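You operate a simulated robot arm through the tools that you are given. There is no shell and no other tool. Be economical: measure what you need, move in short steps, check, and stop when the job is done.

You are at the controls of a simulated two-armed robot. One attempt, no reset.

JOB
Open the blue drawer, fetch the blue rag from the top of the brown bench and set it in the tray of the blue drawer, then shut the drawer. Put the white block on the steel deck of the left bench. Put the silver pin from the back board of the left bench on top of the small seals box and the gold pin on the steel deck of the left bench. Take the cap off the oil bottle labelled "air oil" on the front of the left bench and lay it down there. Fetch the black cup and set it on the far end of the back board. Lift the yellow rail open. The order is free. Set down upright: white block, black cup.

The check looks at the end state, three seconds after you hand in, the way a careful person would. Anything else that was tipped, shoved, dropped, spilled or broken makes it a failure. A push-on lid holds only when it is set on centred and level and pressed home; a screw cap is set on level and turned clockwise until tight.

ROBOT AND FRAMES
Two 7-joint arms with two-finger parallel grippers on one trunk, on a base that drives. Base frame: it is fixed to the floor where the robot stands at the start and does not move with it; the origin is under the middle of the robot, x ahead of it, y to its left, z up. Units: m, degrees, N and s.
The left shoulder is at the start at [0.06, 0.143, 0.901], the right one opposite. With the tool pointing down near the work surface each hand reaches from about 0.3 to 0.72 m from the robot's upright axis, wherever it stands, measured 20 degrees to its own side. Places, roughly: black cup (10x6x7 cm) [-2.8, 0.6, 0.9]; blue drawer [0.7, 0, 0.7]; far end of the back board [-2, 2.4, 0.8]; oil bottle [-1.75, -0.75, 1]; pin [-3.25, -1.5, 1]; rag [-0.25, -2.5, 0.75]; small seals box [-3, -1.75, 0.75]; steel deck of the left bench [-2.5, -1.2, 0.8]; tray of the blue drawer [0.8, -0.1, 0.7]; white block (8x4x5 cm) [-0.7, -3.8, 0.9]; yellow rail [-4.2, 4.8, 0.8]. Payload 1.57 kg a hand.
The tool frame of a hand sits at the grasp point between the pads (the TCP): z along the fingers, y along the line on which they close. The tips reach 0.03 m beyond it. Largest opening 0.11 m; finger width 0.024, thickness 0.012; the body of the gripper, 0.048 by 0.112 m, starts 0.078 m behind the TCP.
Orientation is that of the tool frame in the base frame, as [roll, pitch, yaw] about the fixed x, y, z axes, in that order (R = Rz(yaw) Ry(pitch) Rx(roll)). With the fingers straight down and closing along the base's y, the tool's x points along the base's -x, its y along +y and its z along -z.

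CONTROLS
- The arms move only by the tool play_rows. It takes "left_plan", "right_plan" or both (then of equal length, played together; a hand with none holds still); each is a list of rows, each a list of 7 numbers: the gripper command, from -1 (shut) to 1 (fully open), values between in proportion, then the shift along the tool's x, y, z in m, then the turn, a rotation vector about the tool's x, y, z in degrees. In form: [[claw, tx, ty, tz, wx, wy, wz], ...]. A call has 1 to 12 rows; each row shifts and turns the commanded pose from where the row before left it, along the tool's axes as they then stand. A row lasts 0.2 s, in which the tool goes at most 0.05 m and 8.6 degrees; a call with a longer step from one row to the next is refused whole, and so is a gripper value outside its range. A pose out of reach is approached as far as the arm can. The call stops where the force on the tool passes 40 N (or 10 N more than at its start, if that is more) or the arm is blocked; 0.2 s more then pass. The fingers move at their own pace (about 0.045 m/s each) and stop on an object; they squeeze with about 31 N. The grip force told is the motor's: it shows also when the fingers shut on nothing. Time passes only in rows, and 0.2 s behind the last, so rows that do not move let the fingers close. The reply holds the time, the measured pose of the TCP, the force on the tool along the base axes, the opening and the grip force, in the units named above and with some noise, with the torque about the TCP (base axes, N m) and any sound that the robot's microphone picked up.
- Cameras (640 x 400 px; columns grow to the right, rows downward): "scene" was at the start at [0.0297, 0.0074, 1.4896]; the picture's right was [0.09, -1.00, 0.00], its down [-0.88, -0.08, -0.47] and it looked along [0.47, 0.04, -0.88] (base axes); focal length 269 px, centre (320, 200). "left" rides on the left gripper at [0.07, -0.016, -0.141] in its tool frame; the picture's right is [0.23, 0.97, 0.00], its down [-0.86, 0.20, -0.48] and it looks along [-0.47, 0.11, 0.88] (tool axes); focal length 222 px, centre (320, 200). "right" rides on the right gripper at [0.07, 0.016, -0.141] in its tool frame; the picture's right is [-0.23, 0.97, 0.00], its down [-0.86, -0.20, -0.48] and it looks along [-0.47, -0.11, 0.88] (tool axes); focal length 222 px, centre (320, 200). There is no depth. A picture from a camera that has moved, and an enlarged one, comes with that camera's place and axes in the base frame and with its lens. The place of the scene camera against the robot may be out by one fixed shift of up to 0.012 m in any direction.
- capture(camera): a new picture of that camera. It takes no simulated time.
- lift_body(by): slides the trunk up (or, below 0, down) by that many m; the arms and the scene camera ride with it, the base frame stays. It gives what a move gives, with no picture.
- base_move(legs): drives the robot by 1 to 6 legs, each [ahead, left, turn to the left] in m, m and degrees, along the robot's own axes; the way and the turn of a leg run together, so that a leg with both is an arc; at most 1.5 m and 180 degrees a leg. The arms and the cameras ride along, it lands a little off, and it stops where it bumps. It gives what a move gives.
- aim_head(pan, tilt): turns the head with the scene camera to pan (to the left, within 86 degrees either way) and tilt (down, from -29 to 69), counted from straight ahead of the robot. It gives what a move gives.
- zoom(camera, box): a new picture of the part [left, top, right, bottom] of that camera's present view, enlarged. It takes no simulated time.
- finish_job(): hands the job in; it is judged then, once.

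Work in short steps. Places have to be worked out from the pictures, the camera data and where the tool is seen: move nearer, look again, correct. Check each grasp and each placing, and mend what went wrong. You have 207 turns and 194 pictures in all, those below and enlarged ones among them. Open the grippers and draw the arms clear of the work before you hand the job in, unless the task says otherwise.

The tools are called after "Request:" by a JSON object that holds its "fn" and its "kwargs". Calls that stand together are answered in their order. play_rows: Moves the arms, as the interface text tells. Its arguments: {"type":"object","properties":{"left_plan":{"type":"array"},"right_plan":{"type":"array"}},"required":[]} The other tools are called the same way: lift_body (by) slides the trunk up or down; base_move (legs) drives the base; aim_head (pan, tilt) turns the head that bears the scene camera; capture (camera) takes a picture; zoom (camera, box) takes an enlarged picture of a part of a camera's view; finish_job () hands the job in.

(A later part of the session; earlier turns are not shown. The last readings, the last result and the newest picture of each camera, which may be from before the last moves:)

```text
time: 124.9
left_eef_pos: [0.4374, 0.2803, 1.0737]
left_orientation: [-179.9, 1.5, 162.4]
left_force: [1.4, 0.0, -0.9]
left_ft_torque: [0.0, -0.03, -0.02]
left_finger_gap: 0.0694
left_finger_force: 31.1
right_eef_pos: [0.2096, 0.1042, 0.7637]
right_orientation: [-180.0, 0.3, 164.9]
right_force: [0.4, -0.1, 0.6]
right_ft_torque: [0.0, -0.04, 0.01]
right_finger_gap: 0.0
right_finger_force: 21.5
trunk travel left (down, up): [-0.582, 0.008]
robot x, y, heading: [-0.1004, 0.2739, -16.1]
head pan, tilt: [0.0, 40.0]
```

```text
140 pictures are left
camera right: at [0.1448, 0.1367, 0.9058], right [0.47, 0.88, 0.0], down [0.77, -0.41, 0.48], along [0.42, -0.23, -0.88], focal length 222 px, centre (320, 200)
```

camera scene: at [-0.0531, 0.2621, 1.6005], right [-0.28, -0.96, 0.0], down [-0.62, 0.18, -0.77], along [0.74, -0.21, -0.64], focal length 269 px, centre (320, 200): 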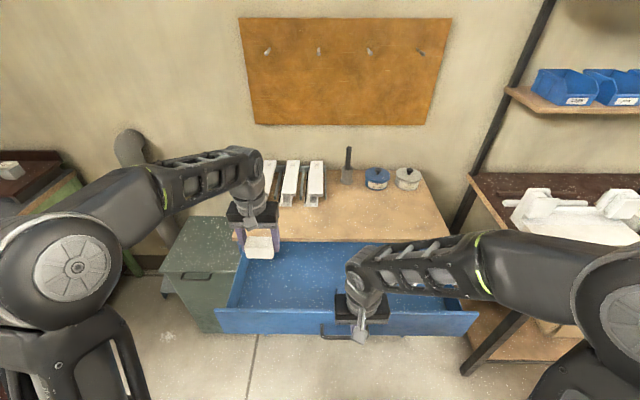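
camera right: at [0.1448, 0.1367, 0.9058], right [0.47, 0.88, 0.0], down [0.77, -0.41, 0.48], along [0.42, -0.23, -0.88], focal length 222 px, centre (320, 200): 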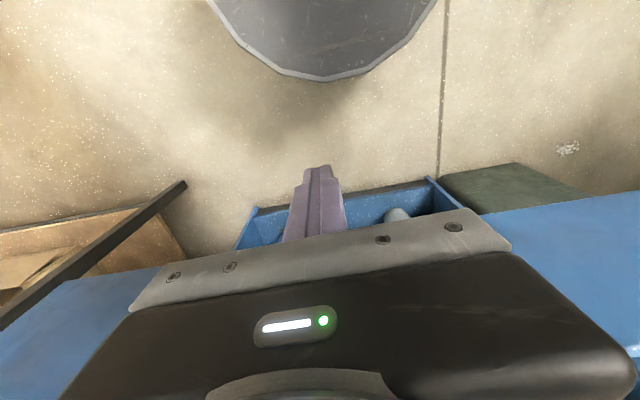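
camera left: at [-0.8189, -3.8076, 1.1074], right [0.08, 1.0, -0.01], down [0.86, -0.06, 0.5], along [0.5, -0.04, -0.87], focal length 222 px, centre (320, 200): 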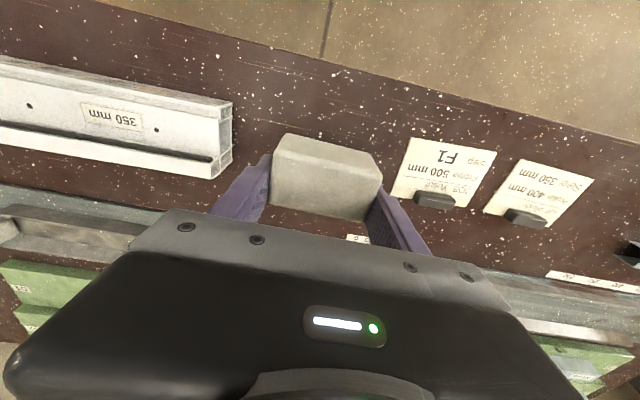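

I push forward along the drawer axis.

Request:
{"fn": "play_rows", "kwargs": {"right_plan": [[-1, -0.025, 0, 0, 0, 0, 0], [-1, -0.025, 0, 0, 0, 0, 0], [-1, -0.025, 0, 0, 0, 0, 0], [-1, -0.025, 0, 0, 0, 0, 0], [-1, -0.025, 0, 0, 0, 0, 0], [-1, -0.025, 0, 0, 0, 0, 0], [-1, -0.025, 0, 0, 0, 0, 0]]}}

Request:
{"fn": "capture", "kwargs": {"camera": "scene"}}

```text
time: 126.5
left_eef_pos: [0.438, 0.2813, 1.074]
left_orientation: [-180.0, 1.5, 162.3]
left_force: [-0.4, -0.4, -1.4]
left_ft_torque: [0.03, 0.04, -0.02]
left_finger_gap: 0.0698
left_finger_force: 30.4
right_eef_pos: [0.3758, 0.055, 0.7654]
right_orientation: [-179.9, 0.2, 164.9]
right_force: [0.7, 0.2, -0.1]
right_ft_torque: [0.0, -0.01, 0.0]
right_finger_gap: 0.0
right_finger_force: 21.5
trunk travel left (down, up): [-0.582, 0.008]
robot x, y, heading: [-0.1038, 0.2781, -16.1]
head pan, tilt: [0.0, 40.0]
```

```text
139 pictures are left
camera scene: at [-0.0532, 0.2618, 1.6006], right [-0.28, -0.96, 0.0], down [-0.62, 0.18, -0.77], along [0.74, -0.21, -0.64], focal length 269 px, centre (320, 200)
```

scene: 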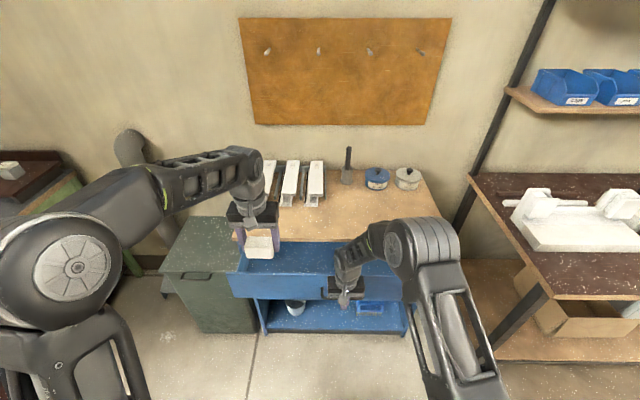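

Drawer is closing smoothly; ~13 cm remain. I continue until it stops.

Request:
{"fn": "play_rows", "kwargs": {"right_plan": [[-1, -0.025, 0, 0, 0, 0, 0], [-1, -0.025, 0, 0, 0, 0, 0], [-1, -0.025, 0, 0, 0, 0, 0], [-1, -0.025, 0, 0, 0, 0, 0], [-1, -0.02, 0, 0, 0, 0, 0], [-1, -0.015, 0, 0, 0, 0, 0], [-1, -0.015, 0, 0, 0, 0, 0], [-1, -0.015, 0, 0, 0, 0, 0]]}}

Request:
{"fn": "capture", "kwargs": {"camera": "scene"}}

Request:
{"fn": "capture", "kwargs": {"camera": "right"}}

```text
time: 128.2
left_eef_pos: [0.4373, 0.2798, 1.0727]
left_orientation: [-179.9, 1.5, 162.4]
left_force: [0.0, 0.0, -1.3]
left_ft_torque: [0.06, 0.02, 0.0]
left_finger_gap: 0.0695
left_finger_force: 31.1
right_eef_pos: [0.5147, 0.0183, 0.7627]
right_orientation: [-179.8, -1.4, 164.9]
right_force: [-11.8, 3.9, 4.4]
right_ft_torque: [-0.07, -0.01, -0.03]
right_finger_gap: 0.0001
right_finger_force: 21.5
trunk travel left (down, up): [-0.582, 0.008]
robot x, y, heading: [-0.1071, 0.2795, -16.2]
head pan, tilt: [0.0, 40.0]
stopped in row 8 (right hand): the force on the tool passed its limit at 47 N (the readings are from after the stop); the commanded pose is now the measured one
```

```text
138 pictures are left
camera scene: at [-0.0545, 0.2624, 1.6007], right [-0.28, -0.96, 0.0], down [-0.62, 0.18, -0.77], along [0.74, -0.21, -0.64], focal length 269 px, centre (320, 200)
```

scene: 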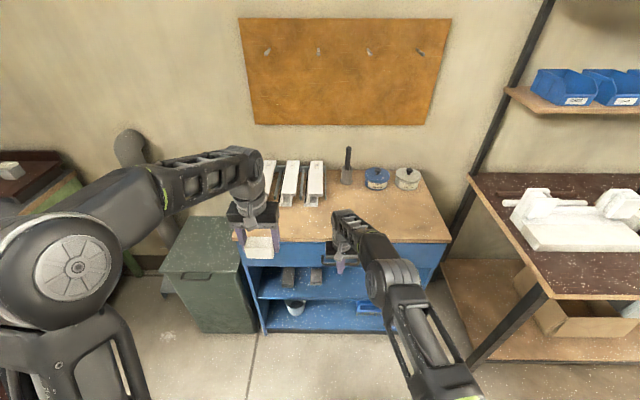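

```text
137 pictures are left
camera right: at [0.4558, 0.0508, 0.9048], right [0.47, 0.88, -0.01], down [0.79, -0.42, 0.46], along [0.4, -0.22, -0.89], focal length 222 px, centre (320, 200)
```

right: 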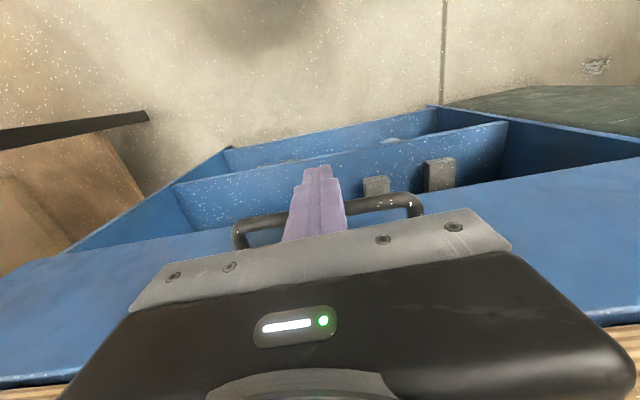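

The drawer hit its stop with the bar back at its original place. I back the hand off, raise it, and drive back to view it.

Request:
{"fn": "play_rows", "kwargs": {"right_plan": [[-1, 0.04, 0, 0, 0, 0, 0], [-1, 0.04, 0, 0, 0, 0, 0], [-1, 0.03, 0, -0.03, 0, 0, 0], [-1, 0.02, 0, -0.04, 0, 0, 0], [-1, 0, 0, -0.045, 0, 0, 0], [-1, 0, 0, -0.045, 0, 0, 0], [-1, 0, 0, -0.045, 0, 0, 0], [-1, 0, 0, -0.045, 0, 0, 0], [-1, 0, 0, -0.04, 0, 0, 0]]}}

Request:
{"fn": "base_move", "kwargs": {"legs": [[-0.5, 0, 0]]}}

Request:
{"fn": "zoom", "kwargs": {"camera": "scene", "box": [200, 80, 480, 280]}}

```text
time: 130.2
left_eef_pos: [0.4366, 0.2802, 1.0733]
left_orientation: [-179.9, 1.5, 162.4]
left_force: [0.1, 0.8, -1.2]
left_ft_torque: [-0.05, -0.04, -0.06]
left_finger_gap: 0.0694
left_finger_force: 30.8
right_eef_pos: [0.3993, 0.0489, 1.0545]
right_orientation: [-179.8, -1.0, 164.9]
right_force: [-0.9, 0.2, 0.4]
right_ft_torque: [0.0, 0.02, 0.01]
right_finger_gap: 0.0001
right_finger_force: 21.1
trunk travel left (down, up): [-0.582, 0.008]
robot x, y, heading: [-0.1012, 0.2736, -16.4]
head pan, tilt: [0.0, 40.0]
```

```text
time: 133.2
left_eef_pos: [-0.0427, 0.4199, 1.0745]
left_orientation: [-179.9, 1.4, 162.4]
left_force: [-0.5, -0.1, -1.3]
left_ft_torque: [-0.04, -0.06, -0.02]
left_finger_gap: 0.0699
left_finger_force: 31.3
right_eef_pos: [-0.0814, 0.1865, 1.0542]
right_orientation: [-179.8, -1.0, 164.9]
right_force: [0.7, -0.1, 0.7]
right_ft_torque: [0.0, -0.05, -0.01]
right_finger_gap: 0.0
right_finger_force: 21.0
trunk travel left (down, up): [-0.582, 0.008]
robot x, y, heading: [-0.585, 0.4168, -16.2]
head pan, tilt: [0.0, 40.0]
```

```text
2.00 times, centred on (340, 180) of scene
camera zoom: at [-0.5353, 0.4012, 1.6006], right [-0.28, -0.96, 0.0], down [-0.62, 0.18, -0.77], along [0.74, -0.21, -0.64], focal length 538 px, centre (280, 240)
```

zoom: 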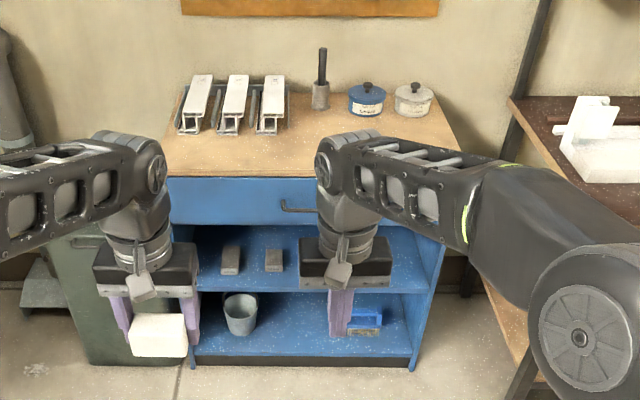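

The drawer is shut flush. Now I turn around to face the left bench area and survey it.

Request:
{"fn": "base_move", "kwargs": {"legs": [[0, 0, -147]]}}

Request:
{"fn": "aim_head", "kwargs": {"pan": 25, "tilt": 25}}

Request:
{"fn": "capture", "kwargs": {"camera": "scene"}}

Request:
{"fn": "aim_head", "kwargs": {"pan": -40, "tilt": 25}}

Request:
{"fn": "capture", "kwargs": {"camera": "scene"}}

```text
time: 139.6
left_eef_pos: [-1.0346, 0.1184, 1.0733]
left_orientation: [-179.9, 1.5, 15.3]
left_force: [0.4, 0.7, -2.0]
left_ft_torque: [-0.01, 0.06, 0.0]
left_finger_gap: 0.0696
left_finger_force: 30.8
right_eef_pos: [-1.1289, 0.3334, 1.0543]
right_orientation: [-179.8, -1.0, 17.8]
right_force: [0.0, 0.4, -0.2]
right_ft_torque: [-0.01, 0.0, 0.0]
right_finger_gap: 0.0002
right_finger_force: 21.0
trunk travel left (down, up): [-0.582, 0.008]
robot x, y, heading: [-0.5817, 0.4154, -163.2]
head pan, tilt: [0.0, 40.0]
```

```text
time: 140.5
left_eef_pos: [-1.0332, 0.1194, 1.0729]
left_orientation: [-179.9, 1.4, 15.2]
left_force: [0.3, 0.0, -0.8]
left_ft_torque: [-0.02, 0.01, -0.02]
left_finger_gap: 0.0698
left_finger_force: 30.9
right_eef_pos: [-1.1293, 0.3334, 1.0546]
right_orientation: [-179.9, -1.1, 17.8]
right_force: [0.0, 0.8, -1.0]
right_ft_torque: [-0.02, 0.05, 0.01]
right_finger_gap: 0.0001
right_finger_force: 21.1
trunk travel left (down, up): [-0.582, 0.008]
robot x, y, heading: [-0.5823, 0.4173, -163.5]
head pan, tilt: [25.0, 25.0]
```

```text
135 pictures are left
camera scene: at [-0.628, 0.3635, 1.6239], right [-0.67, 0.75, 0.0], down [0.32, 0.28, -0.91], along [-0.68, -0.6, -0.42], focal length 269 px, centre (320, 200)
```

scene: 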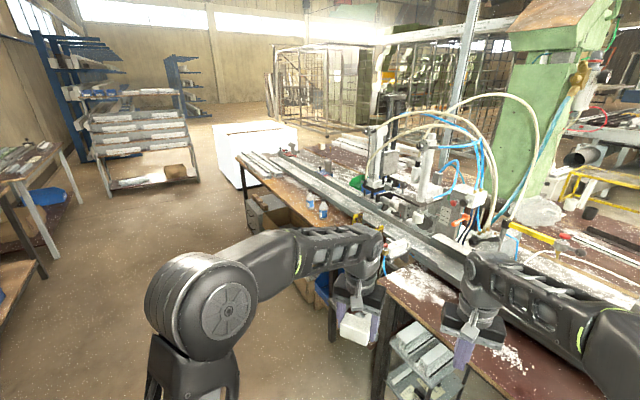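

```text
time: 141.9
left_eef_pos: [-1.034, 0.1182, 1.0731]
left_orientation: [-179.9, 1.5, 15.4]
left_force: [0.2, 0.3, -1.2]
left_ft_torque: [-0.02, 0.03, 0.02]
left_finger_gap: 0.0696
left_finger_force: 30.7
right_eef_pos: [-1.128, 0.3336, 1.0539]
right_orientation: [-179.9, -1.1, 17.9]
right_force: [0.0, -0.3, -0.2]
right_ft_torque: [0.04, -0.01, -0.01]
right_finger_gap: 0.0002
right_finger_force: 21.2
trunk travel left (down, up): [-0.582, 0.008]
robot x, y, heading: [-0.585, 0.4159, -163.5]
head pan, tilt: [-40.0, 25.0]
```

```text
134 pictures are left
camera scene: at [-0.6439, 0.4611, 1.6239], right [0.39, 0.92, 0.0], down [0.39, -0.17, -0.91], along [-0.83, 0.36, -0.42], focal length 269 px, centre (320, 200)
```

scene: 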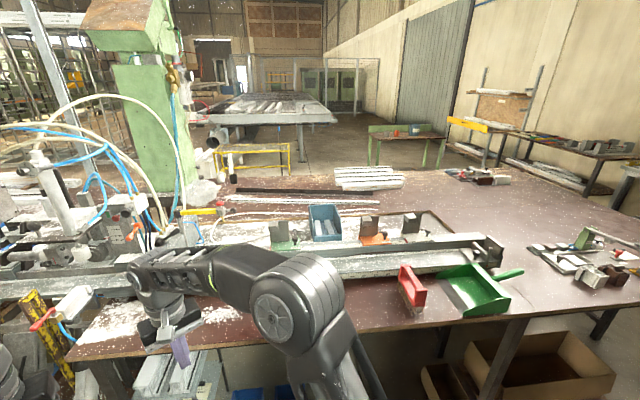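

I zoom on the left bench to identify bottles, deck, pins and boxes.

Request:
{"fn": "aim_head", "kwargs": {"pan": 25, "tilt": 20}}

Request:
{"fn": "zoom", "kwargs": {"camera": "scene", "box": [220, 130, 420, 255]}}

Request:
{"fn": "zoom", "kwargs": {"camera": "scene", "box": [330, 100, 600, 270]}}

```text
time: 143.2
left_eef_pos: [-1.0352, 0.1193, 1.0725]
left_orientation: [-179.9, 1.5, 15.3]
left_force: [-0.4, -0.3, -1.3]
left_ft_torque: [-0.02, 0.01, 0.02]
left_finger_gap: 0.0696
left_finger_force: 30.8
right_eef_pos: [-1.1293, 0.3335, 1.054]
right_orientation: [-179.8, -1.1, 17.7]
right_force: [-0.2, -0.3, -0.5]
right_ft_torque: [0.01, 0.0, 0.01]
right_finger_gap: 0.0
right_finger_force: 21.3
trunk travel left (down, up): [-0.582, 0.008]
robot x, y, heading: [-0.5827, 0.4114, -163.2]
head pan, tilt: [25.0, 20.0]
```

```text
3.20 times, centred on (320, 192) of scene
camera zoom: at [-0.6287, 0.3628, 1.632], right [-0.67, 0.75, 0.0], down [0.26, 0.23, -0.94], along [-0.7, -0.62, -0.34], focal length 861 px, centre (320, 224)
```

zoom: 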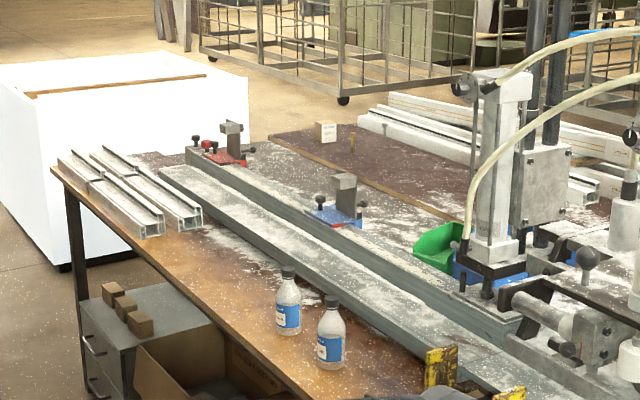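

```text
2.35 times, centred on (465, 185) of scene
camera zoom: at [-0.6287, 0.3628, 1.632], right [-0.67, 0.75, 0.0], down [0.26, 0.23, -0.94], along [-0.7, -0.62, -0.34], focal length 633 px, centre (-21, 235)
```

zoom: 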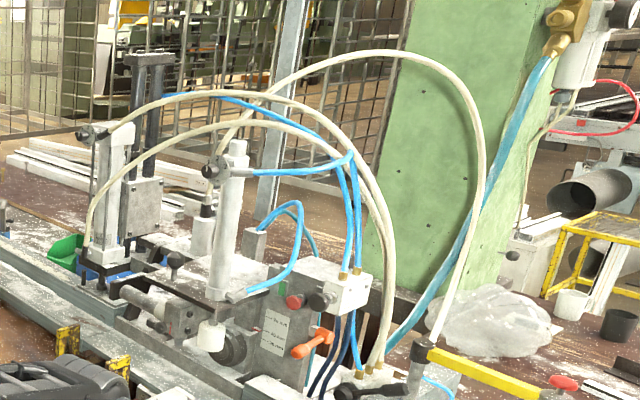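

Two oil bottles stand on the bench's front; the seals box and a pin are on the back board behind the steel bed. I drive closer to the front of the left bench to look.

Request:
{"fn": "base_move", "kwargs": {"legs": [[0.0, 0.85, 0], [0.35, 0, 0]]}}

Request:
{"fn": "aim_head", "kwargs": {"pan": 0, "tilt": 30}}

Request:
{"fn": "capture", "kwargs": {"camera": "scene"}}

```text
time: 149.6
left_eef_pos: [-1.1363, -0.7963, 1.0732]
left_orientation: [-179.9, 1.4, 14.6]
left_force: [-0.2, -0.9, -1.8]
left_ft_torque: [0.01, 0.0, 0.02]
left_finger_gap: 0.0695
left_finger_force: 30.8
right_eef_pos: [-1.2268, -0.5792, 1.0543]
right_orientation: [-179.7, -1.3, 16.9]
right_force: [-0.5, 0.9, 0.3]
right_ft_torque: [-0.03, -0.03, 0.0]
right_finger_gap: 0.0
right_finger_force: 20.8
trunk travel left (down, up): [-0.582, 0.008]
robot x, y, heading: [-0.6777, -0.5014, -164.0]
head pan, tilt: [25.0, 20.0]
```

```text
time: 150.5
left_eef_pos: [-1.1339, -0.7958, 1.072]
left_orientation: [-179.9, 1.5, 14.7]
left_force: [-0.2, -0.4, -1.4]
left_ft_torque: [-0.05, 0.04, -0.01]
left_finger_gap: 0.0698
left_finger_force: 30.9
right_eef_pos: [-1.2266, -0.5797, 1.0559]
right_orientation: [-179.8, -1.1, 17.0]
right_force: [0.0, -0.1, 0.6]
right_ft_torque: [-0.02, -0.03, -0.01]
right_finger_gap: 0.0
right_finger_force: 21.5
trunk travel left (down, up): [-0.582, 0.008]
robot x, y, heading: [-0.6778, -0.5057, -164.0]
head pan, tilt: [0.0, 30.0]
```

```text
131 pictures are left
camera scene: at [-0.7429, -0.5201, 1.616], right [-0.28, 0.96, 0.0], down [0.48, 0.14, -0.87], along [-0.83, -0.24, -0.5], focal length 269 px, centre (320, 200)
```

scene: 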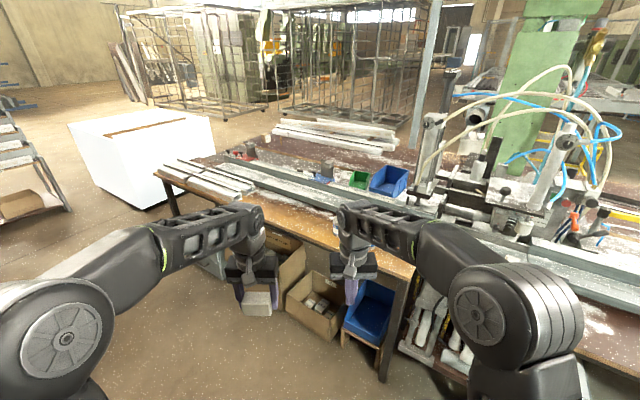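

Request:
{"fn": "zoom", "kwargs": {"camera": "scene", "box": [180, 100, 460, 275]}}

Request:
{"fn": "capture", "kwargs": {"camera": "right"}}

```text
2.29 times, centred on (320, 188) of scene
camera zoom: at [-0.7429, -0.5201, 1.616], right [-0.28, 0.96, 0.0], down [0.48, 0.14, -0.87], along [-0.83, -0.24, -0.5], focal length 615 px, centre (320, 229)
```

zoom: 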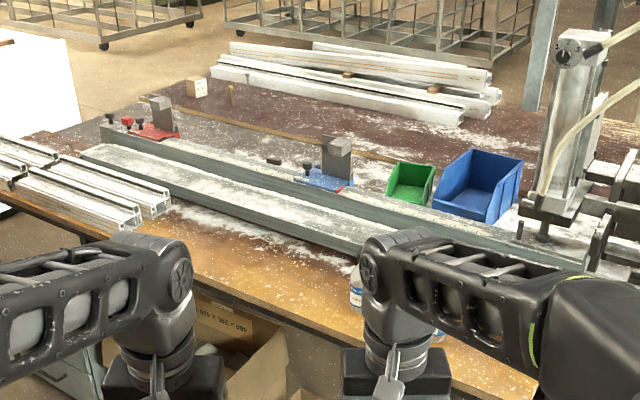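

```text
129 pictures are left
camera right: at [-1.158, -0.5766, 1.1967], right [0.07, -1.0, -0.01], down [-0.88, -0.06, 0.46], along [-0.46, -0.03, -0.89], focal length 222 px, centre (320, 200)
```

right: 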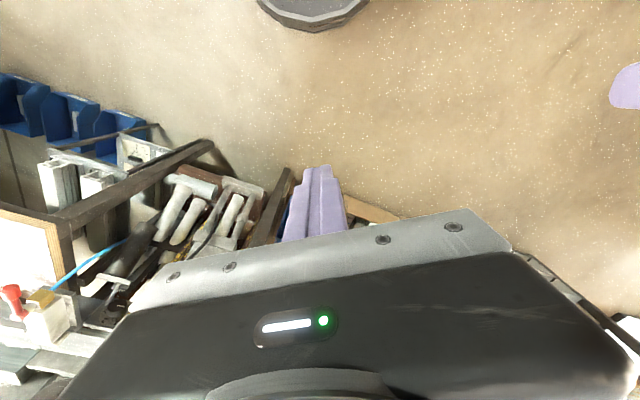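

The steel deck begins ~0.28 m behind the bench front; the seals box and pins sit on the far back board. I move further left and closer (left of the bottles) and look again.

Request:
{"fn": "base_move", "kwargs": {"legs": [[0.0, 0.65, 0], [0.35, 0, 0]]}}

Request:
{"fn": "capture", "kwargs": {"camera": "scene"}}

Request:
{"fn": "aim_head", "kwargs": {"pan": -30, "tilt": 40}}

Request:
{"fn": "capture", "kwargs": {"camera": "scene"}}

```text
time: 156.0
left_eef_pos: [-1.2853, -1.5128, 1.0722]
left_orientation: [-180.0, 1.3, 14.1]
left_force: [-0.3, -0.1, -1.4]
left_ft_torque: [-0.01, -0.02, 0.0]
left_finger_gap: 0.0696
left_finger_force: 30.7
right_eef_pos: [-1.3761, -1.2959, 1.0533]
right_orientation: [-179.7, -1.2, 16.6]
right_force: [-0.5, -0.2, 0.1]
right_ft_torque: [-0.01, -0.05, -0.01]
right_finger_gap: 0.0002
right_finger_force: 21.3
trunk travel left (down, up): [-0.582, 0.008]
robot x, y, heading: [-0.8271, -1.2239, -164.4]
head pan, tilt: [0.0, 30.0]
```

```text
128 pictures are left
camera scene: at [-0.8916, -1.2401, 1.6159], right [-0.27, 0.96, 0.0], down [0.48, 0.14, -0.87], along [-0.83, -0.23, -0.5], focal length 269 px, centre (320, 200)
```

scene: 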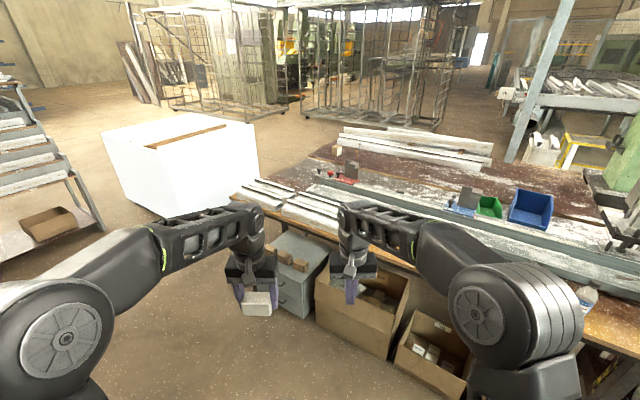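

```text
time: 156.9
left_eef_pos: [-1.2837, -1.5125, 1.0738]
left_orientation: [-179.9, 1.5, 14.2]
left_force: [0.2, -0.8, -0.6]
left_ft_torque: [-0.01, -0.01, 0.01]
left_finger_gap: 0.0696
left_finger_force: 31.3
right_eef_pos: [-1.3749, -1.2961, 1.0542]
right_orientation: [-179.8, -1.1, 16.5]
right_force: [-0.3, 0.1, 0.3]
right_ft_torque: [0.0, -0.01, -0.01]
right_finger_gap: 0.0002
right_finger_force: 21.1
trunk travel left (down, up): [-0.582, 0.008]
robot x, y, heading: [-0.823, -1.227, -164.6]
head pan, tilt: [-30.0, 40.0]
```

```text
127 pictures are left
camera scene: at [-0.8857, -1.1944, 1.6006], right [0.25, 0.97, 0.0], down [0.62, -0.16, -0.77], along [-0.74, 0.19, -0.64], focal length 269 px, centre (320, 200)
```

scene: 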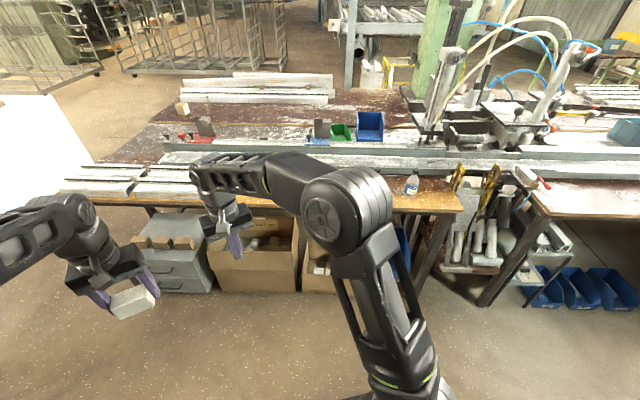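

Request:
{"fn": "zoom", "kwargs": {"camera": "scene", "box": [140, 70, 460, 230]}}

Request:
{"fn": "zoom", "kwargs": {"camera": "scene", "box": [140, 80, 260, 150]}}

```text
2.00 times, centred on (300, 150) of scene
camera zoom: at [-0.8857, -1.1944, 1.6006], right [0.25, 0.97, 0.0], down [0.62, -0.16, -0.77], along [-0.74, 0.19, -0.64], focal length 538 px, centre (360, 300)
```

zoom: 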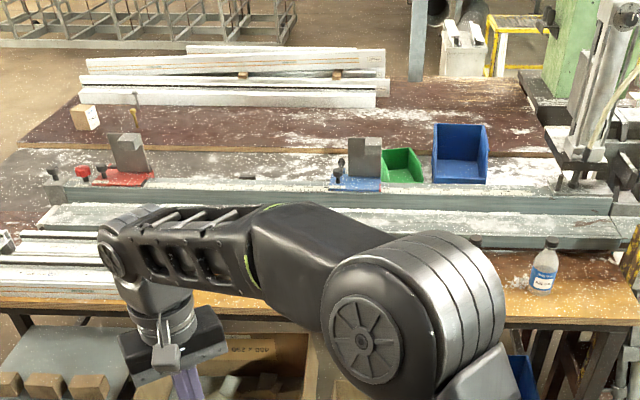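

```text
5.33 times, centred on (200, 115) of scene
camera zoom: at [-0.8857, -1.1944, 1.6006], right [0.25, 0.97, 0.0], down [0.62, -0.16, -0.77], along [-0.74, 0.19, -0.64], focal length 1435 px, centre (960, 653)
```

zoom: 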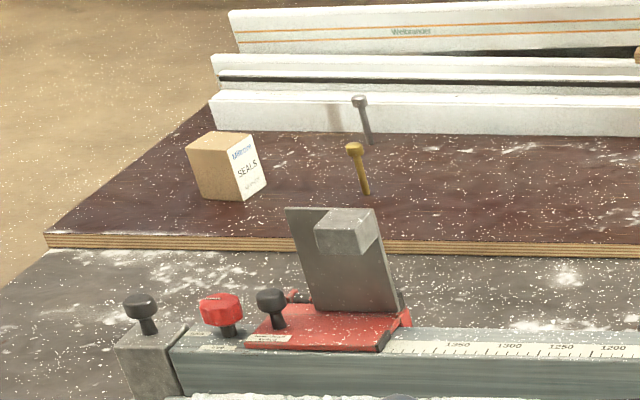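

Now the layout is clear: steel deck (grey plane), raised brown back board with the SEALS box, gold and silver pins near the bench's left end. I'll work from that left end, facing along the bench; I tuck the hands, slide past the corner and turn.

Request:
{"fn": "play_rows", "kwargs": {"left_plan": [[-1, 0.04, 0, -0.01, 0, 0, 0], [-1, 0.04, 0, -0.01, 0, 0, 0], [-1, 0.03, 0, -0.01, 0, 0, 0]], "right_plan": [[0, 0.045, -0.02, -0.01, 0, 0, 0], [0, 0.045, -0.02, -0.01, 0, 0, 0], [0, 0.04, -0.02, -0.01, 0, 0, 0]]}}

Request:
{"fn": "base_move", "kwargs": {"legs": [[0, 1.2, 0], [0, 0.65, 0], [0, 0, -122]]}}

Request:
{"fn": "aim_head", "kwargs": {"pan": 40, "tilt": 30}}

Request:
{"fn": "capture", "kwargs": {"camera": "scene"}}

```text
refused: row 1 steps farther than a row can; nothing moved
```

```text
time: 161.5
left_eef_pos: [-1.0366, -2.4278, 1.072]
left_orientation: [-179.9, 1.5, 16.8]
left_force: [-0.3, -0.6, -1.8]
left_ft_torque: [0.06, -0.01, 0.0]
left_finger_gap: 0.0697
left_finger_force: 31.1
right_eef_pos: [-1.1362, -2.2157, 1.0548]
right_orientation: [-179.7, -1.3, 19.0]
right_force: [0.6, -0.4, 0.3]
right_ft_torque: [0.01, -0.05, 0.0]
right_finger_gap: 0.0
right_finger_force: 21.4
trunk travel left (down, up): [-0.582, 0.008]
robot x, y, heading: [-0.5969, -2.1181, -161.9]
head pan, tilt: [-30.0, 40.0]
stopped in leg 1: the robot was blocked; the commanded pose is now the measured one
```

```text
time: 162.9
left_eef_pos: [-1.037, -2.4241, 1.0731]
left_orientation: [-179.9, 1.5, 16.7]
left_force: [0.0, 0.7, -1.5]
left_ft_torque: [0.0, 0.05, -0.04]
left_finger_gap: 0.0693
left_finger_force: 31.0
right_eef_pos: [-1.1373, -2.2138, 1.0545]
right_orientation: [-179.8, -1.2, 19.1]
right_force: [0.9, 0.8, -0.7]
right_ft_torque: [0.01, 0.0, 0.0]
right_finger_gap: 0.0
right_finger_force: 20.9
trunk travel left (down, up): [-0.582, 0.008]
robot x, y, heading: [-0.5921, -2.1168, -161.8]
head pan, tilt: [40.0, 30.0]
```

```text
124 pictures are left
camera scene: at [-0.6172, -2.1847, 1.6159], right [-0.85, 0.53, 0.0], down [0.26, 0.42, -0.87], along [-0.46, -0.74, -0.5], focal length 269 px, centre (320, 200)
```

scene: 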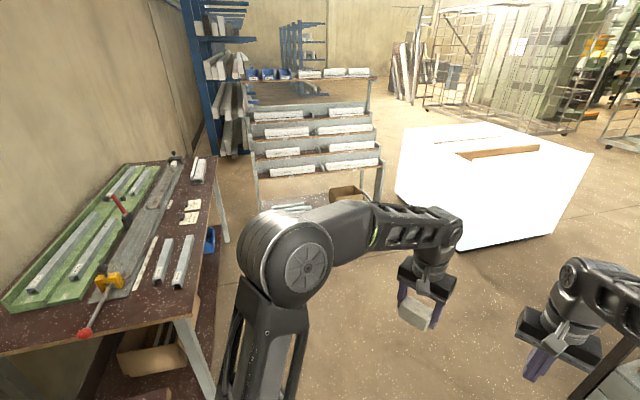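

The base bumped because its heading was 33° off the bench axis (left bench faces heading ~163.7°). I tuck the hands, pull away diagonally and then turn to heading ~74°.

Request:
{"fn": "play_rows", "kwargs": {"left_plan": [[-1, 0.04, 0, -0.01, 0, 0, 0], [-1, 0.04, 0, -0.01, 0, 0, 0], [-1, 0.03, 0, -0.01, 0, 0, 0]], "right_plan": [[0, 0.042, -0.02, -0.01, 0, 0, 0], [0, 0.042, -0.02, -0.01, 0, 0, 0], [0, 0.04, -0.02, -0.01, 0, 0, 0]]}}

Request:
{"fn": "base_move", "kwargs": {"legs": [[1.08, 0.47, 0], [0, 0, -124.5]]}}

Request:
{"fn": "aim_head", "kwargs": {"pan": 40, "tilt": 30}}

Request:
{"fn": "capture", "kwargs": {"camera": "scene"}}

```text
time: 163.7
left_eef_pos: [-0.9282, -2.3921, 1.1005]
left_orientation: [-180.0, 1.6, 16.6]
left_force: [0.4, 0.3, -1.0]
left_ft_torque: [-0.04, 0.03, -0.02]
left_finger_gap: 0.0698
left_finger_force: 31.1
right_eef_pos: [-1.0357, -2.1156, 1.0903]
right_orientation: [-180.0, -1.0, 19.1]
right_force: [-0.1, -0.2, 0.4]
right_ft_torque: [-0.02, 0.0, 0.01]
right_finger_gap: 0.055
right_finger_force: 0.0
trunk travel left (down, up): [-0.582, 0.008]
robot x, y, heading: [-0.594, -2.1171, -161.8]
head pan, tilt: [40.0, 30.0]
```

```text
time: 174.8
left_eef_pos: [-1.5022, -2.4703, 1.0993]
left_orientation: [-179.9, 1.6, -107.2]
left_force: [0.2, -0.8, -1.8]
left_ft_torque: [-0.02, -0.03, 0.03]
left_finger_gap: 0.0697
left_finger_force: 31.3
right_eef_pos: [-1.2108, -2.5347, 1.089]
right_orientation: [-179.9, -1.0, -104.7]
right_force: [0.1, -0.3, 0.6]
right_ft_torque: [0.02, 0.01, -0.01]
right_finger_gap: 0.055
right_finger_force: 0.0
trunk travel left (down, up): [-0.582, 0.008]
robot x, y, heading: [-1.4602, -2.9078, 74.3]
head pan, tilt: [40.0, 30.0]
```

```text
time: 175.4
left_eef_pos: [-1.5009, -2.4705, 1.0988]
left_orientation: [-179.9, 1.5, -107.2]
left_force: [-0.2, -0.4, -1.6]
left_ft_torque: [0.02, -0.01, 0.01]
left_finger_gap: 0.0699
left_finger_force: 31.1
right_eef_pos: [-1.2127, -2.5345, 1.0896]
right_orientation: [-179.8, -1.3, -104.8]
right_force: [0.0, 0.0, 0.3]
right_ft_torque: [-0.01, -0.03, 0.0]
right_finger_gap: 0.0548
right_finger_force: 0.0
trunk travel left (down, up): [-0.582, 0.008]
robot x, y, heading: [-1.4642, -2.9038, 74.1]
head pan, tilt: [40.0, 30.0]
```

```text
123 pictures are left
camera scene: at [-1.5119, -2.8487, 1.616], right [0.91, 0.41, 0.0], down [0.21, -0.46, -0.87], along [-0.36, 0.79, -0.5], focal length 269 px, centre (320, 200)
```

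scene: 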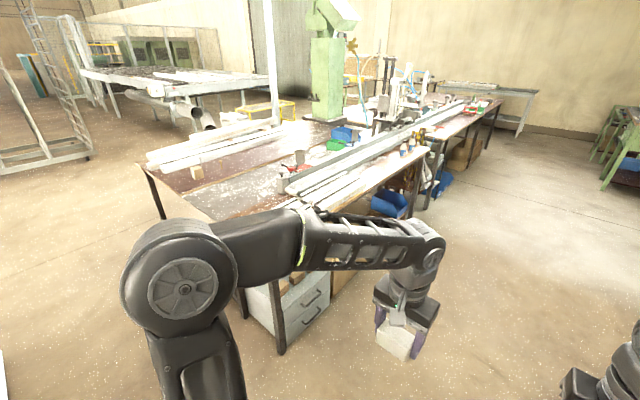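

Bench end is ahead-left. Before sliding left into the gap I check the white box's distance.

Request:
{"fn": "aim_head", "kwargs": {"pan": 85, "tilt": 35}}

Request:
{"fn": "capture", "kwargs": {"camera": "scene"}}

```text
time: 176.5
left_eef_pos: [-1.5012, -2.4709, 1.0992]
left_orientation: [-179.9, 1.5, -107.4]
left_force: [0.5, -0.3, -1.0]
left_ft_torque: [0.0, -0.01, 0.01]
left_finger_gap: 0.0693
left_finger_force: 31.4
right_eef_pos: [-1.2116, -2.5335, 1.089]
right_orientation: [-179.8, -1.2, -104.8]
right_force: [-0.6, -0.4, -0.9]
right_ft_torque: [-0.03, 0.01, 0.01]
right_finger_gap: 0.0548
right_finger_force: 0.1
trunk travel left (down, up): [-0.582, 0.008]
robot x, y, heading: [-1.4638, -2.907, 74.3]
head pan, tilt: [85.0, 35.0]
```

```text
122 pictures are left
camera scene: at [-1.557, -2.8999, 1.6082], right [0.36, 0.93, 0.0], down [0.54, -0.2, -0.82], along [-0.77, 0.29, -0.57], focal length 269 px, centre (320, 200)
```

scene: 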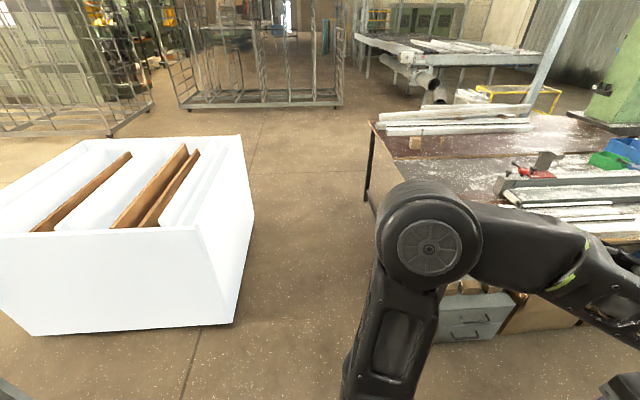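

The gap is ~1.05 m with me centred on it. I slide left 1.5 m to stand at the bench's left end.

Request:
{"fn": "base_move", "kwargs": {"legs": [[0, 0.8, 0], [0, 0.7, 0]]}}

Request:
{"fn": "aim_head", "kwargs": {"pan": 0, "tilt": 35}}

Request:
{"fn": "capture", "kwargs": {"camera": "scene"}}

```text
time: 184.2
left_eef_pos: [-2.9461, -2.0604, 1.0996]
left_orientation: [-179.9, 1.5, -107.3]
left_force: [-0.1, 0.4, -2.1]
left_ft_torque: [0.03, -0.04, 0.0]
left_finger_gap: 0.0697
left_finger_force: 30.6
right_eef_pos: [-2.6571, -2.1262, 1.0889]
right_orientation: [-179.7, -1.1, -104.9]
right_force: [-0.7, 0.7, -0.3]
right_ft_torque: [-0.02, 0.01, -0.02]
right_finger_gap: 0.0548
right_finger_force: 0.1
trunk travel left (down, up): [-0.582, 0.008]
robot x, y, heading: [-2.9085, -2.4928, 74.3]
head pan, tilt: [85.0, 35.0]
```

```text
time: 185.8
left_eef_pos: [-2.946, -2.06, 1.0992]
left_orientation: [-179.8, 1.5, -107.5]
left_force: [0.1, -0.5, -1.7]
left_ft_torque: [-0.02, 0.0, -0.02]
left_finger_gap: 0.0699
left_finger_force: 30.7
right_eef_pos: [-2.6564, -2.1255, 1.0886]
right_orientation: [-179.9, -1.1, -104.8]
right_force: [0.9, 0.4, 0.1]
right_ft_torque: [0.03, 0.01, -0.02]
right_finger_gap: 0.0551
right_finger_force: 0.0
trunk travel left (down, up): [-0.582, 0.008]
robot x, y, heading: [-2.9071, -2.4936, 74.2]
head pan, tilt: [0.0, 35.0]
```

```text
121 pictures are left
camera scene: at [-2.8962, -2.4361, 1.6082], right [0.96, -0.27, 0.0], down [-0.16, -0.55, -0.82], along [0.22, 0.79, -0.57], focal length 269 px, centre (320, 200)
```

scene: 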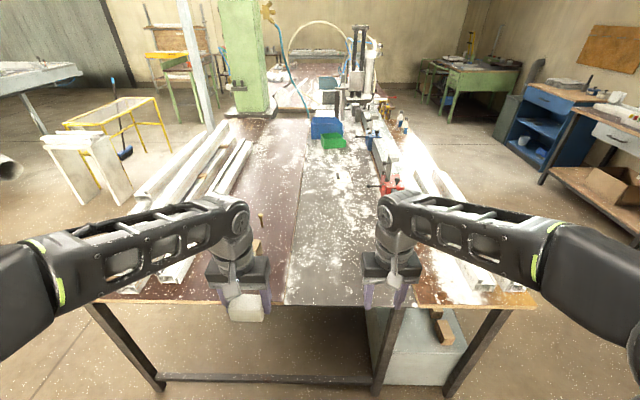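

The deck is right ahead. I shift the base 0.2 m ahead and 0.13 m right, then take the block over the clear deck spot near [-2.65,-1.78].

Request:
{"fn": "base_move", "kwargs": {"legs": [[0.2, -0.13, 0]]}}

Request:
{"fn": "play_rows", "kwargs": {"left_plan": [[-1, -0.038, -0.0175, 0, 0, 0, 0], [-1, -0.038, -0.0175, 0, 0, 0, 0], [-1, -0.038, -0.0175, 0, 0, 0, 0], [-1, -0.038, -0.0175, 0, 0, 0, 0], [-1, 0, 0, 0.04, 0, 0, 0], [-1, 0, 0, 0.04, 0, 0, 0], [-1, 0, 0, 0, 0, 0, 0]]}}

Request:
{"fn": "capture", "kwargs": {"camera": "left"}}

Request:
{"fn": "capture", "kwargs": {"camera": "scene"}}

```text
time: 187.6
left_eef_pos: [-2.7633, -1.8997, 1.0986]
left_orientation: [-179.9, 1.4, -107.5]
left_force: [0.4, -0.6, -1.9]
left_ft_torque: [0.0, 0.02, 0.0]
left_finger_gap: 0.0696
left_finger_force: 30.9
right_eef_pos: [-2.4739, -1.9664, 1.0884]
right_orientation: [-180.0, -1.1, -105.0]
right_force: [-0.5, 0.5, 0.8]
right_ft_torque: [-0.02, 0.02, 0.03]
right_finger_gap: 0.055
right_finger_force: 0.0
trunk travel left (down, up): [-0.582, 0.008]
robot x, y, heading: [-2.7267, -2.3336, 73.9]
head pan, tilt: [0.0, 35.0]
```

```text
time: 189.2
left_eef_pos: [-2.6517, -1.7739, 1.0224]
left_orientation: [-179.9, 1.5, -107.5]
left_force: [0.0, -0.7, -1.3]
left_ft_torque: [0.03, -0.03, 0.03]
left_finger_gap: 0.0695
left_finger_force: 31.0
right_eef_pos: [-2.4759, -1.9662, 1.0887]
right_orientation: [-179.8, -1.1, -105.0]
right_force: [-0.9, 0.5, 0.4]
right_ft_torque: [0.02, 0.01, -0.02]
right_finger_gap: 0.0551
right_finger_force: 0.0
trunk travel left (down, up): [-0.582, 0.008]
robot x, y, heading: [-2.7261, -2.334, 73.9]
head pan, tilt: [0.0, 35.0]
```

```text
120 pictures are left
camera left: at [-2.659, -1.8494, 1.161], right [-1.0, 0.08, -0.01], down [0.06, 0.86, 0.5], along [0.04, 0.5, -0.87], focal length 222 px, centre (320, 200)
```

left: 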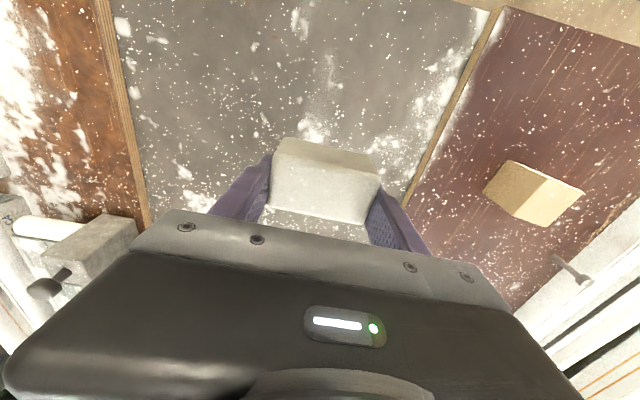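

```text
119 pictures are left
camera scene: at [-2.7151, -2.2773, 1.6082], right [0.96, -0.27, 0.0], down [-0.16, -0.55, -0.82], along [0.22, 0.79, -0.57], focal length 269 px, centre (320, 200)
```

scene: 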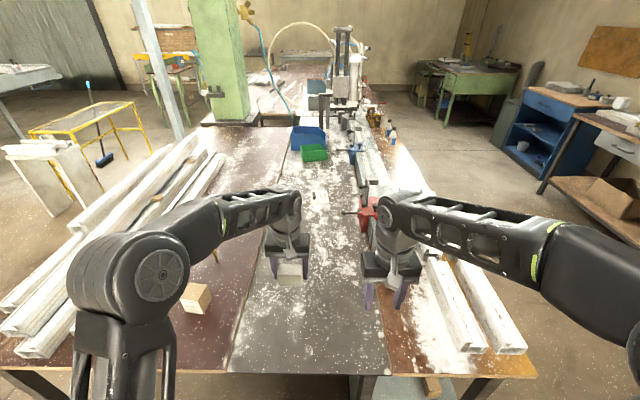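

The block is above the clear deck. I shift 4 cm away from the back board edge and lower toward it.

Request:
{"fn": "play_rows", "kwargs": {"left_plan": [[-1, 0, -0.04, 0, 0, 0, 0], [-1, 0, 0, 0.04, 0, 0, 0], [-1, 0, 0, 0.04, 0, 0, 0], [-1, 0, 0, 0.03, 0, 0, 0], [-1, 0, 0, 0, 0, 0, 0]]}}

Request:
{"fn": "capture", "kwargs": {"camera": "left"}}

Request:
{"fn": "zoom", "kwargs": {"camera": "scene", "box": [220, 190, 440, 330]}}

```text
time: 190.4
left_eef_pos: [-2.6144, -1.7856, 0.9128]
left_orientation: [-179.9, 1.6, -107.5]
left_force: [-0.2, -0.1, -0.9]
left_ft_torque: [0.03, -0.01, -0.01]
left_finger_gap: 0.0696
left_finger_force: 30.9
right_eef_pos: [-2.4755, -1.9662, 1.0893]
right_orientation: [-179.9, -1.0, -105.1]
right_force: [0.0, -0.9, -0.4]
right_ft_torque: [-0.02, 0.01, 0.03]
right_finger_gap: 0.055
right_finger_force: 0.0
trunk travel left (down, up): [-0.582, 0.008]
robot x, y, heading: [-2.7306, -2.3359, 74.1]
head pan, tilt: [0.0, 35.0]
```

```text
118 pictures are left
camera left: at [-2.6213, -1.8602, 1.0516], right [-1.0, 0.08, -0.01], down [0.06, 0.86, 0.5], along [0.04, 0.5, -0.87], focal length 222 px, centre (320, 200)
```

left: 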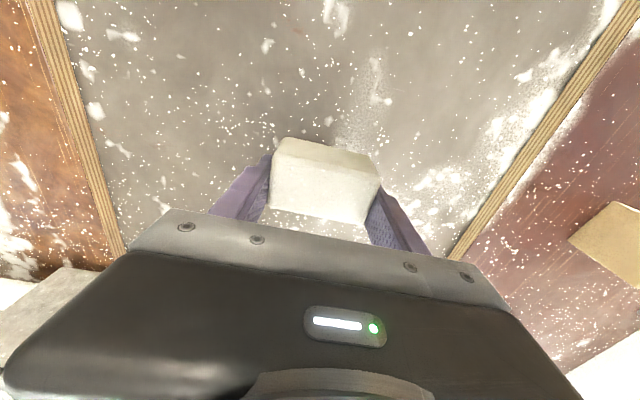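

```text
2.86 times, centred on (330, 260) of scene
camera zoom: at [-2.7147, -2.2772, 1.6082], right [0.96, -0.27, 0.0], down [-0.16, -0.55, -0.82], along [0.22, 0.79, -0.57], focal length 769 px, centre (291, 29)
```

zoom: 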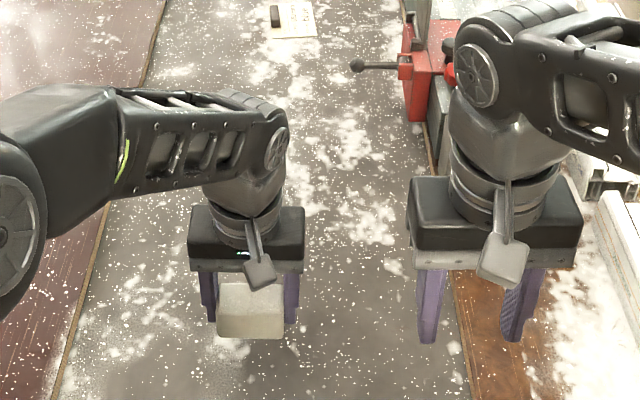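

Still clear and central. I lower gently until contact.

Request:
{"fn": "play_rows", "kwargs": {"left_plan": [[-1, 0, 0, 0.012, 0, 0, 0], [-1, 0, 0, 0.012, 0, 0, 0], [-1, 0, 0, 0.01, 0, 0, 0], [-1, 0, 0, 0.008, 0, 0, 0], [-1, 0, 0, 0.006, 0, 0, 0]]}}

Request:
{"fn": "capture", "kwargs": {"camera": "left"}}

```text
time: 191.6
left_eef_pos: [-2.6119, -1.7853, 0.8656]
left_orientation: [-179.8, 1.4, -107.4]
left_force: [-0.1, 0.0, -0.7]
left_ft_torque: [0.02, 0.0, 0.01]
left_finger_gap: 0.0698
left_finger_force: 30.6
right_eef_pos: [-2.4765, -1.9657, 1.0896]
right_orientation: [-179.9, -1.2, -105.0]
right_force: [-0.7, 0.1, 1.2]
right_ft_torque: [0.02, 0.02, -0.03]
right_finger_gap: 0.0551
right_finger_force: 0.0
trunk travel left (down, up): [-0.582, 0.008]
robot x, y, heading: [-2.7249, -2.3332, 73.9]
head pan, tilt: [0.0, 35.0]
```

```text
116 pictures are left
camera left: at [-2.6196, -1.8586, 1.0044], right [-1.0, 0.08, -0.01], down [0.06, 0.86, 0.5], along [0.04, 0.5, -0.87], focal length 222 px, centre (320, 200)
```

left: 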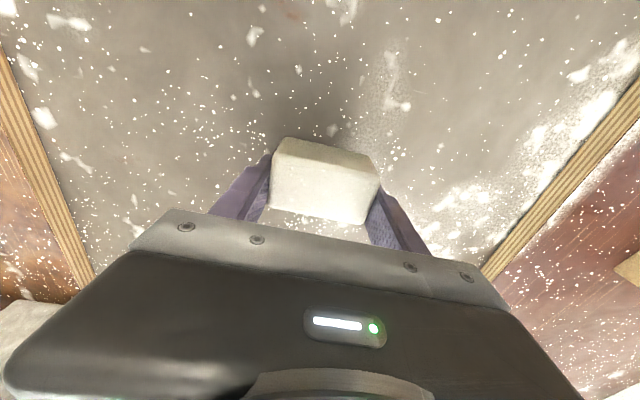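

Request:
{"fn": "play_rows", "kwargs": {"left_plan": [[-1, 0, 0, 0.008, 0, 0, 0], [-1, 0, 0, 0.008, 0, 0, 0], [-1, 0, 0, 0.006, 0, 0, 0], [-1, 0, 0, 0.005, 0, 0, 0]]}}

Request:
{"fn": "play_rows", "kwargs": {"left_plan": [[-1, 0, 0, 0.005, 0, 0, 0], [-1, 0, 0, 0.005, 0, 0, 0], [-1, 0, 0, 0.004, 0, 0, 0]]}}

```text
time: 192.5
left_eef_pos: [-2.6117, -1.7814, 0.849]
left_orientation: [-179.9, 1.9, -107.4]
left_force: [-5.1, -7.2, 23.2]
left_ft_torque: [-0.21, 1.13, 0.39]
left_finger_gap: 0.0696
left_finger_force: 31.2
right_eef_pos: [-2.4766, -1.9671, 1.0907]
right_orientation: [-179.9, -1.0, -105.1]
right_force: [-0.2, 0.2, -0.4]
right_ft_torque: [-0.01, 0.02, 0.0]
right_finger_gap: 0.0551
right_finger_force: 0.1
trunk travel left (down, up): [-0.582, 0.008]
robot x, y, heading: [-2.7258, -2.3342, 74.1]
head pan, tilt: [0.0, 35.0]
stopped in row 4 (left hand): the force on the tool passed its limit at 47 N (the readings are from after the stop); the commanded pose is now the measured one
```

```text
time: 192.9
left_eef_pos: [-2.6094, -1.7809, 0.8485]
left_orientation: [-179.8, 2.1, -107.4]
left_force: [-4.5, -7.6, 22.7]
left_ft_torque: [-0.21, 1.06, 0.35]
left_finger_gap: 0.0696
left_finger_force: 30.4
right_eef_pos: [-2.476, -1.9684, 1.0904]
right_orientation: [-179.9, -1.0, -105.1]
right_force: [-0.4, -0.4, 0.0]
right_ft_torque: [-0.01, 0.0, 0.0]
right_finger_gap: 0.055
right_finger_force: 0.1
trunk travel left (down, up): [-0.582, 0.008]
robot x, y, heading: [-2.7268, -2.3339, 74.1]
head pan, tilt: [0.0, 35.0]
stopped in row 1 (left hand): the force on the tool passed its limit at 45 N (the readings are from after the stop); the commanded pose is now the measured one
```

Contact at deck (≈0.818). I release and lift away.

Request:
{"fn": "play_rows", "kwargs": {"left_plan": [[-1, 0, 0, -0.003, 0, 0, 0], [0, 0, 0, 0, 0, 0, 0], [1, 0, 0, 0, 0, 0, 0], [1, 0, 0, 0, 0, 0, 0], [1, 0, 0, -0.03, 0, 0, 0], [1, 0, 0, -0.04, 0, 0, 0], [1, 0, 0, -0.04, 0, 0, 0], [1, 0, 0, -0.04, 0, 0, 0], [1, 0, 0, -0.04, 0, 0, 0], [1, 0, 0, -0.04, 0, 0, 0]]}}

Request:
{"fn": "capture", "kwargs": {"camera": "left"}}

Request:
{"fn": "capture", "kwargs": {"camera": "scene"}}

```text
time: 195.1
left_eef_pos: [-2.612, -1.7861, 1.0779]
left_orientation: [-179.8, 2.0, -107.3]
left_force: [0.3, -0.8, -0.4]
left_ft_torque: [-0.01, -0.01, 0.02]
left_finger_gap: 0.1102
left_finger_force: 0.1
right_eef_pos: [-2.4762, -1.9672, 1.09]
right_orientation: [-179.9, -1.2, -105.0]
right_force: [-1.3, 0.7, -0.2]
right_ft_torque: [-0.02, 0.02, 0.01]
right_finger_gap: 0.0551
right_finger_force: 0.1
trunk travel left (down, up): [-0.582, 0.008]
robot x, y, heading: [-2.7278, -2.3343, 74.3]
head pan, tilt: [0.0, 35.0]
```

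```text
115 pictures are left
camera left: at [-2.6204, -1.8626, 1.2179], right [-1.0, 0.07, -0.01], down [0.06, 0.86, 0.51], along [0.05, 0.51, -0.86], focal length 222 px, centre (320, 200)
```

left: 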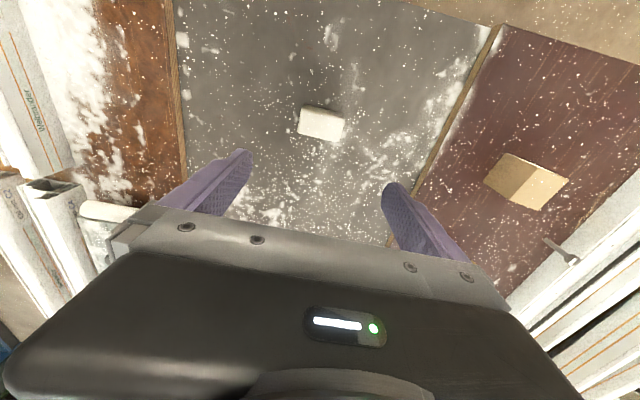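

```text
114 pictures are left
camera scene: at [-2.7151, -2.2776, 1.6081], right [0.96, -0.27, 0.0], down [-0.16, -0.55, -0.82], along [0.22, 0.79, -0.57], focal length 269 px, centre (320, 200)
```

scene: 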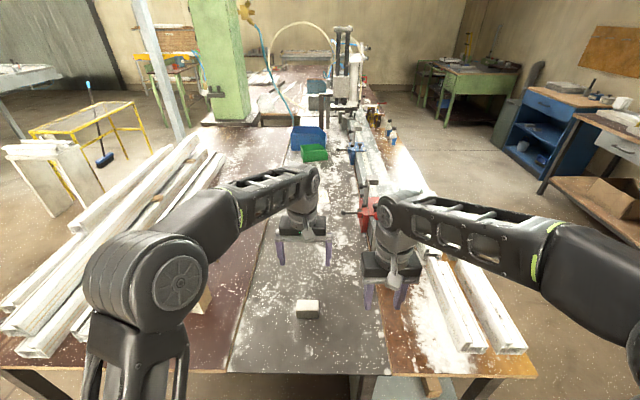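

Block stands upright on the deck. Now I shift left to bring the pins and seals box within the left hand's reach and look from above.

Request:
{"fn": "base_move", "kwargs": {"legs": [[0.05, 0.3, 0]]}}

Request:
{"fn": "capture", "kwargs": {"camera": "left"}}

Request:
{"fn": "capture", "kwargs": {"camera": "scene"}}

```text
time: 197.1
left_eef_pos: [-2.8832, -1.6567, 1.0784]
left_orientation: [-179.8, 1.9, -107.6]
left_force: [-0.1, 0.4, 0.1]
left_ft_torque: [-0.02, 0.0, 0.02]
left_finger_gap: 0.1101
left_finger_force: 0.0
right_eef_pos: [-2.7473, -1.8366, 1.0898]
right_orientation: [-179.9, -1.1, -105.2]
right_force: [0.0, 0.4, -0.4]
right_ft_torque: [-0.03, -0.01, -0.01]
right_finger_gap: 0.0552
right_finger_force: 0.1
trunk travel left (down, up): [-0.582, 0.008]
robot x, y, heading: [-3.0039, -2.2013, 74.0]
head pan, tilt: [0.0, 35.0]
```

```text
113 pictures are left
camera left: at [-2.8916, -1.7319, 1.2171], right [-1.0, 0.08, -0.01], down [0.06, 0.86, 0.51], along [0.05, 0.5, -0.86], focal length 222 px, centre (320, 200)
```

left: 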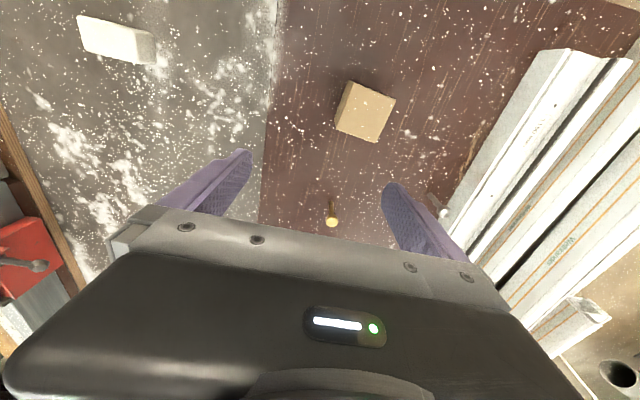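

```text
112 pictures are left
camera scene: at [-2.9886, -2.1464, 1.6082], right [0.96, -0.28, 0.0], down [-0.16, -0.55, -0.82], along [0.23, 0.79, -0.57], focal length 269 px, centre (320, 200)
```

scene: 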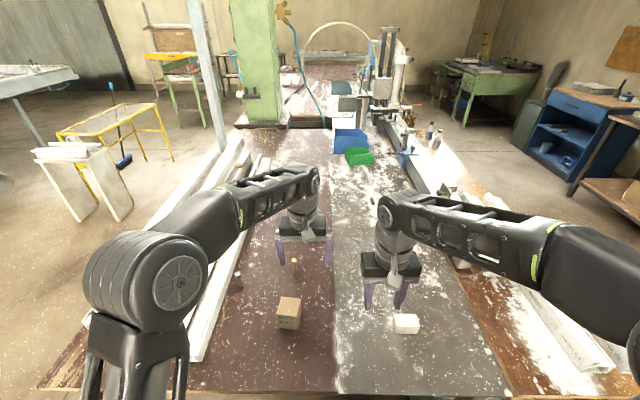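

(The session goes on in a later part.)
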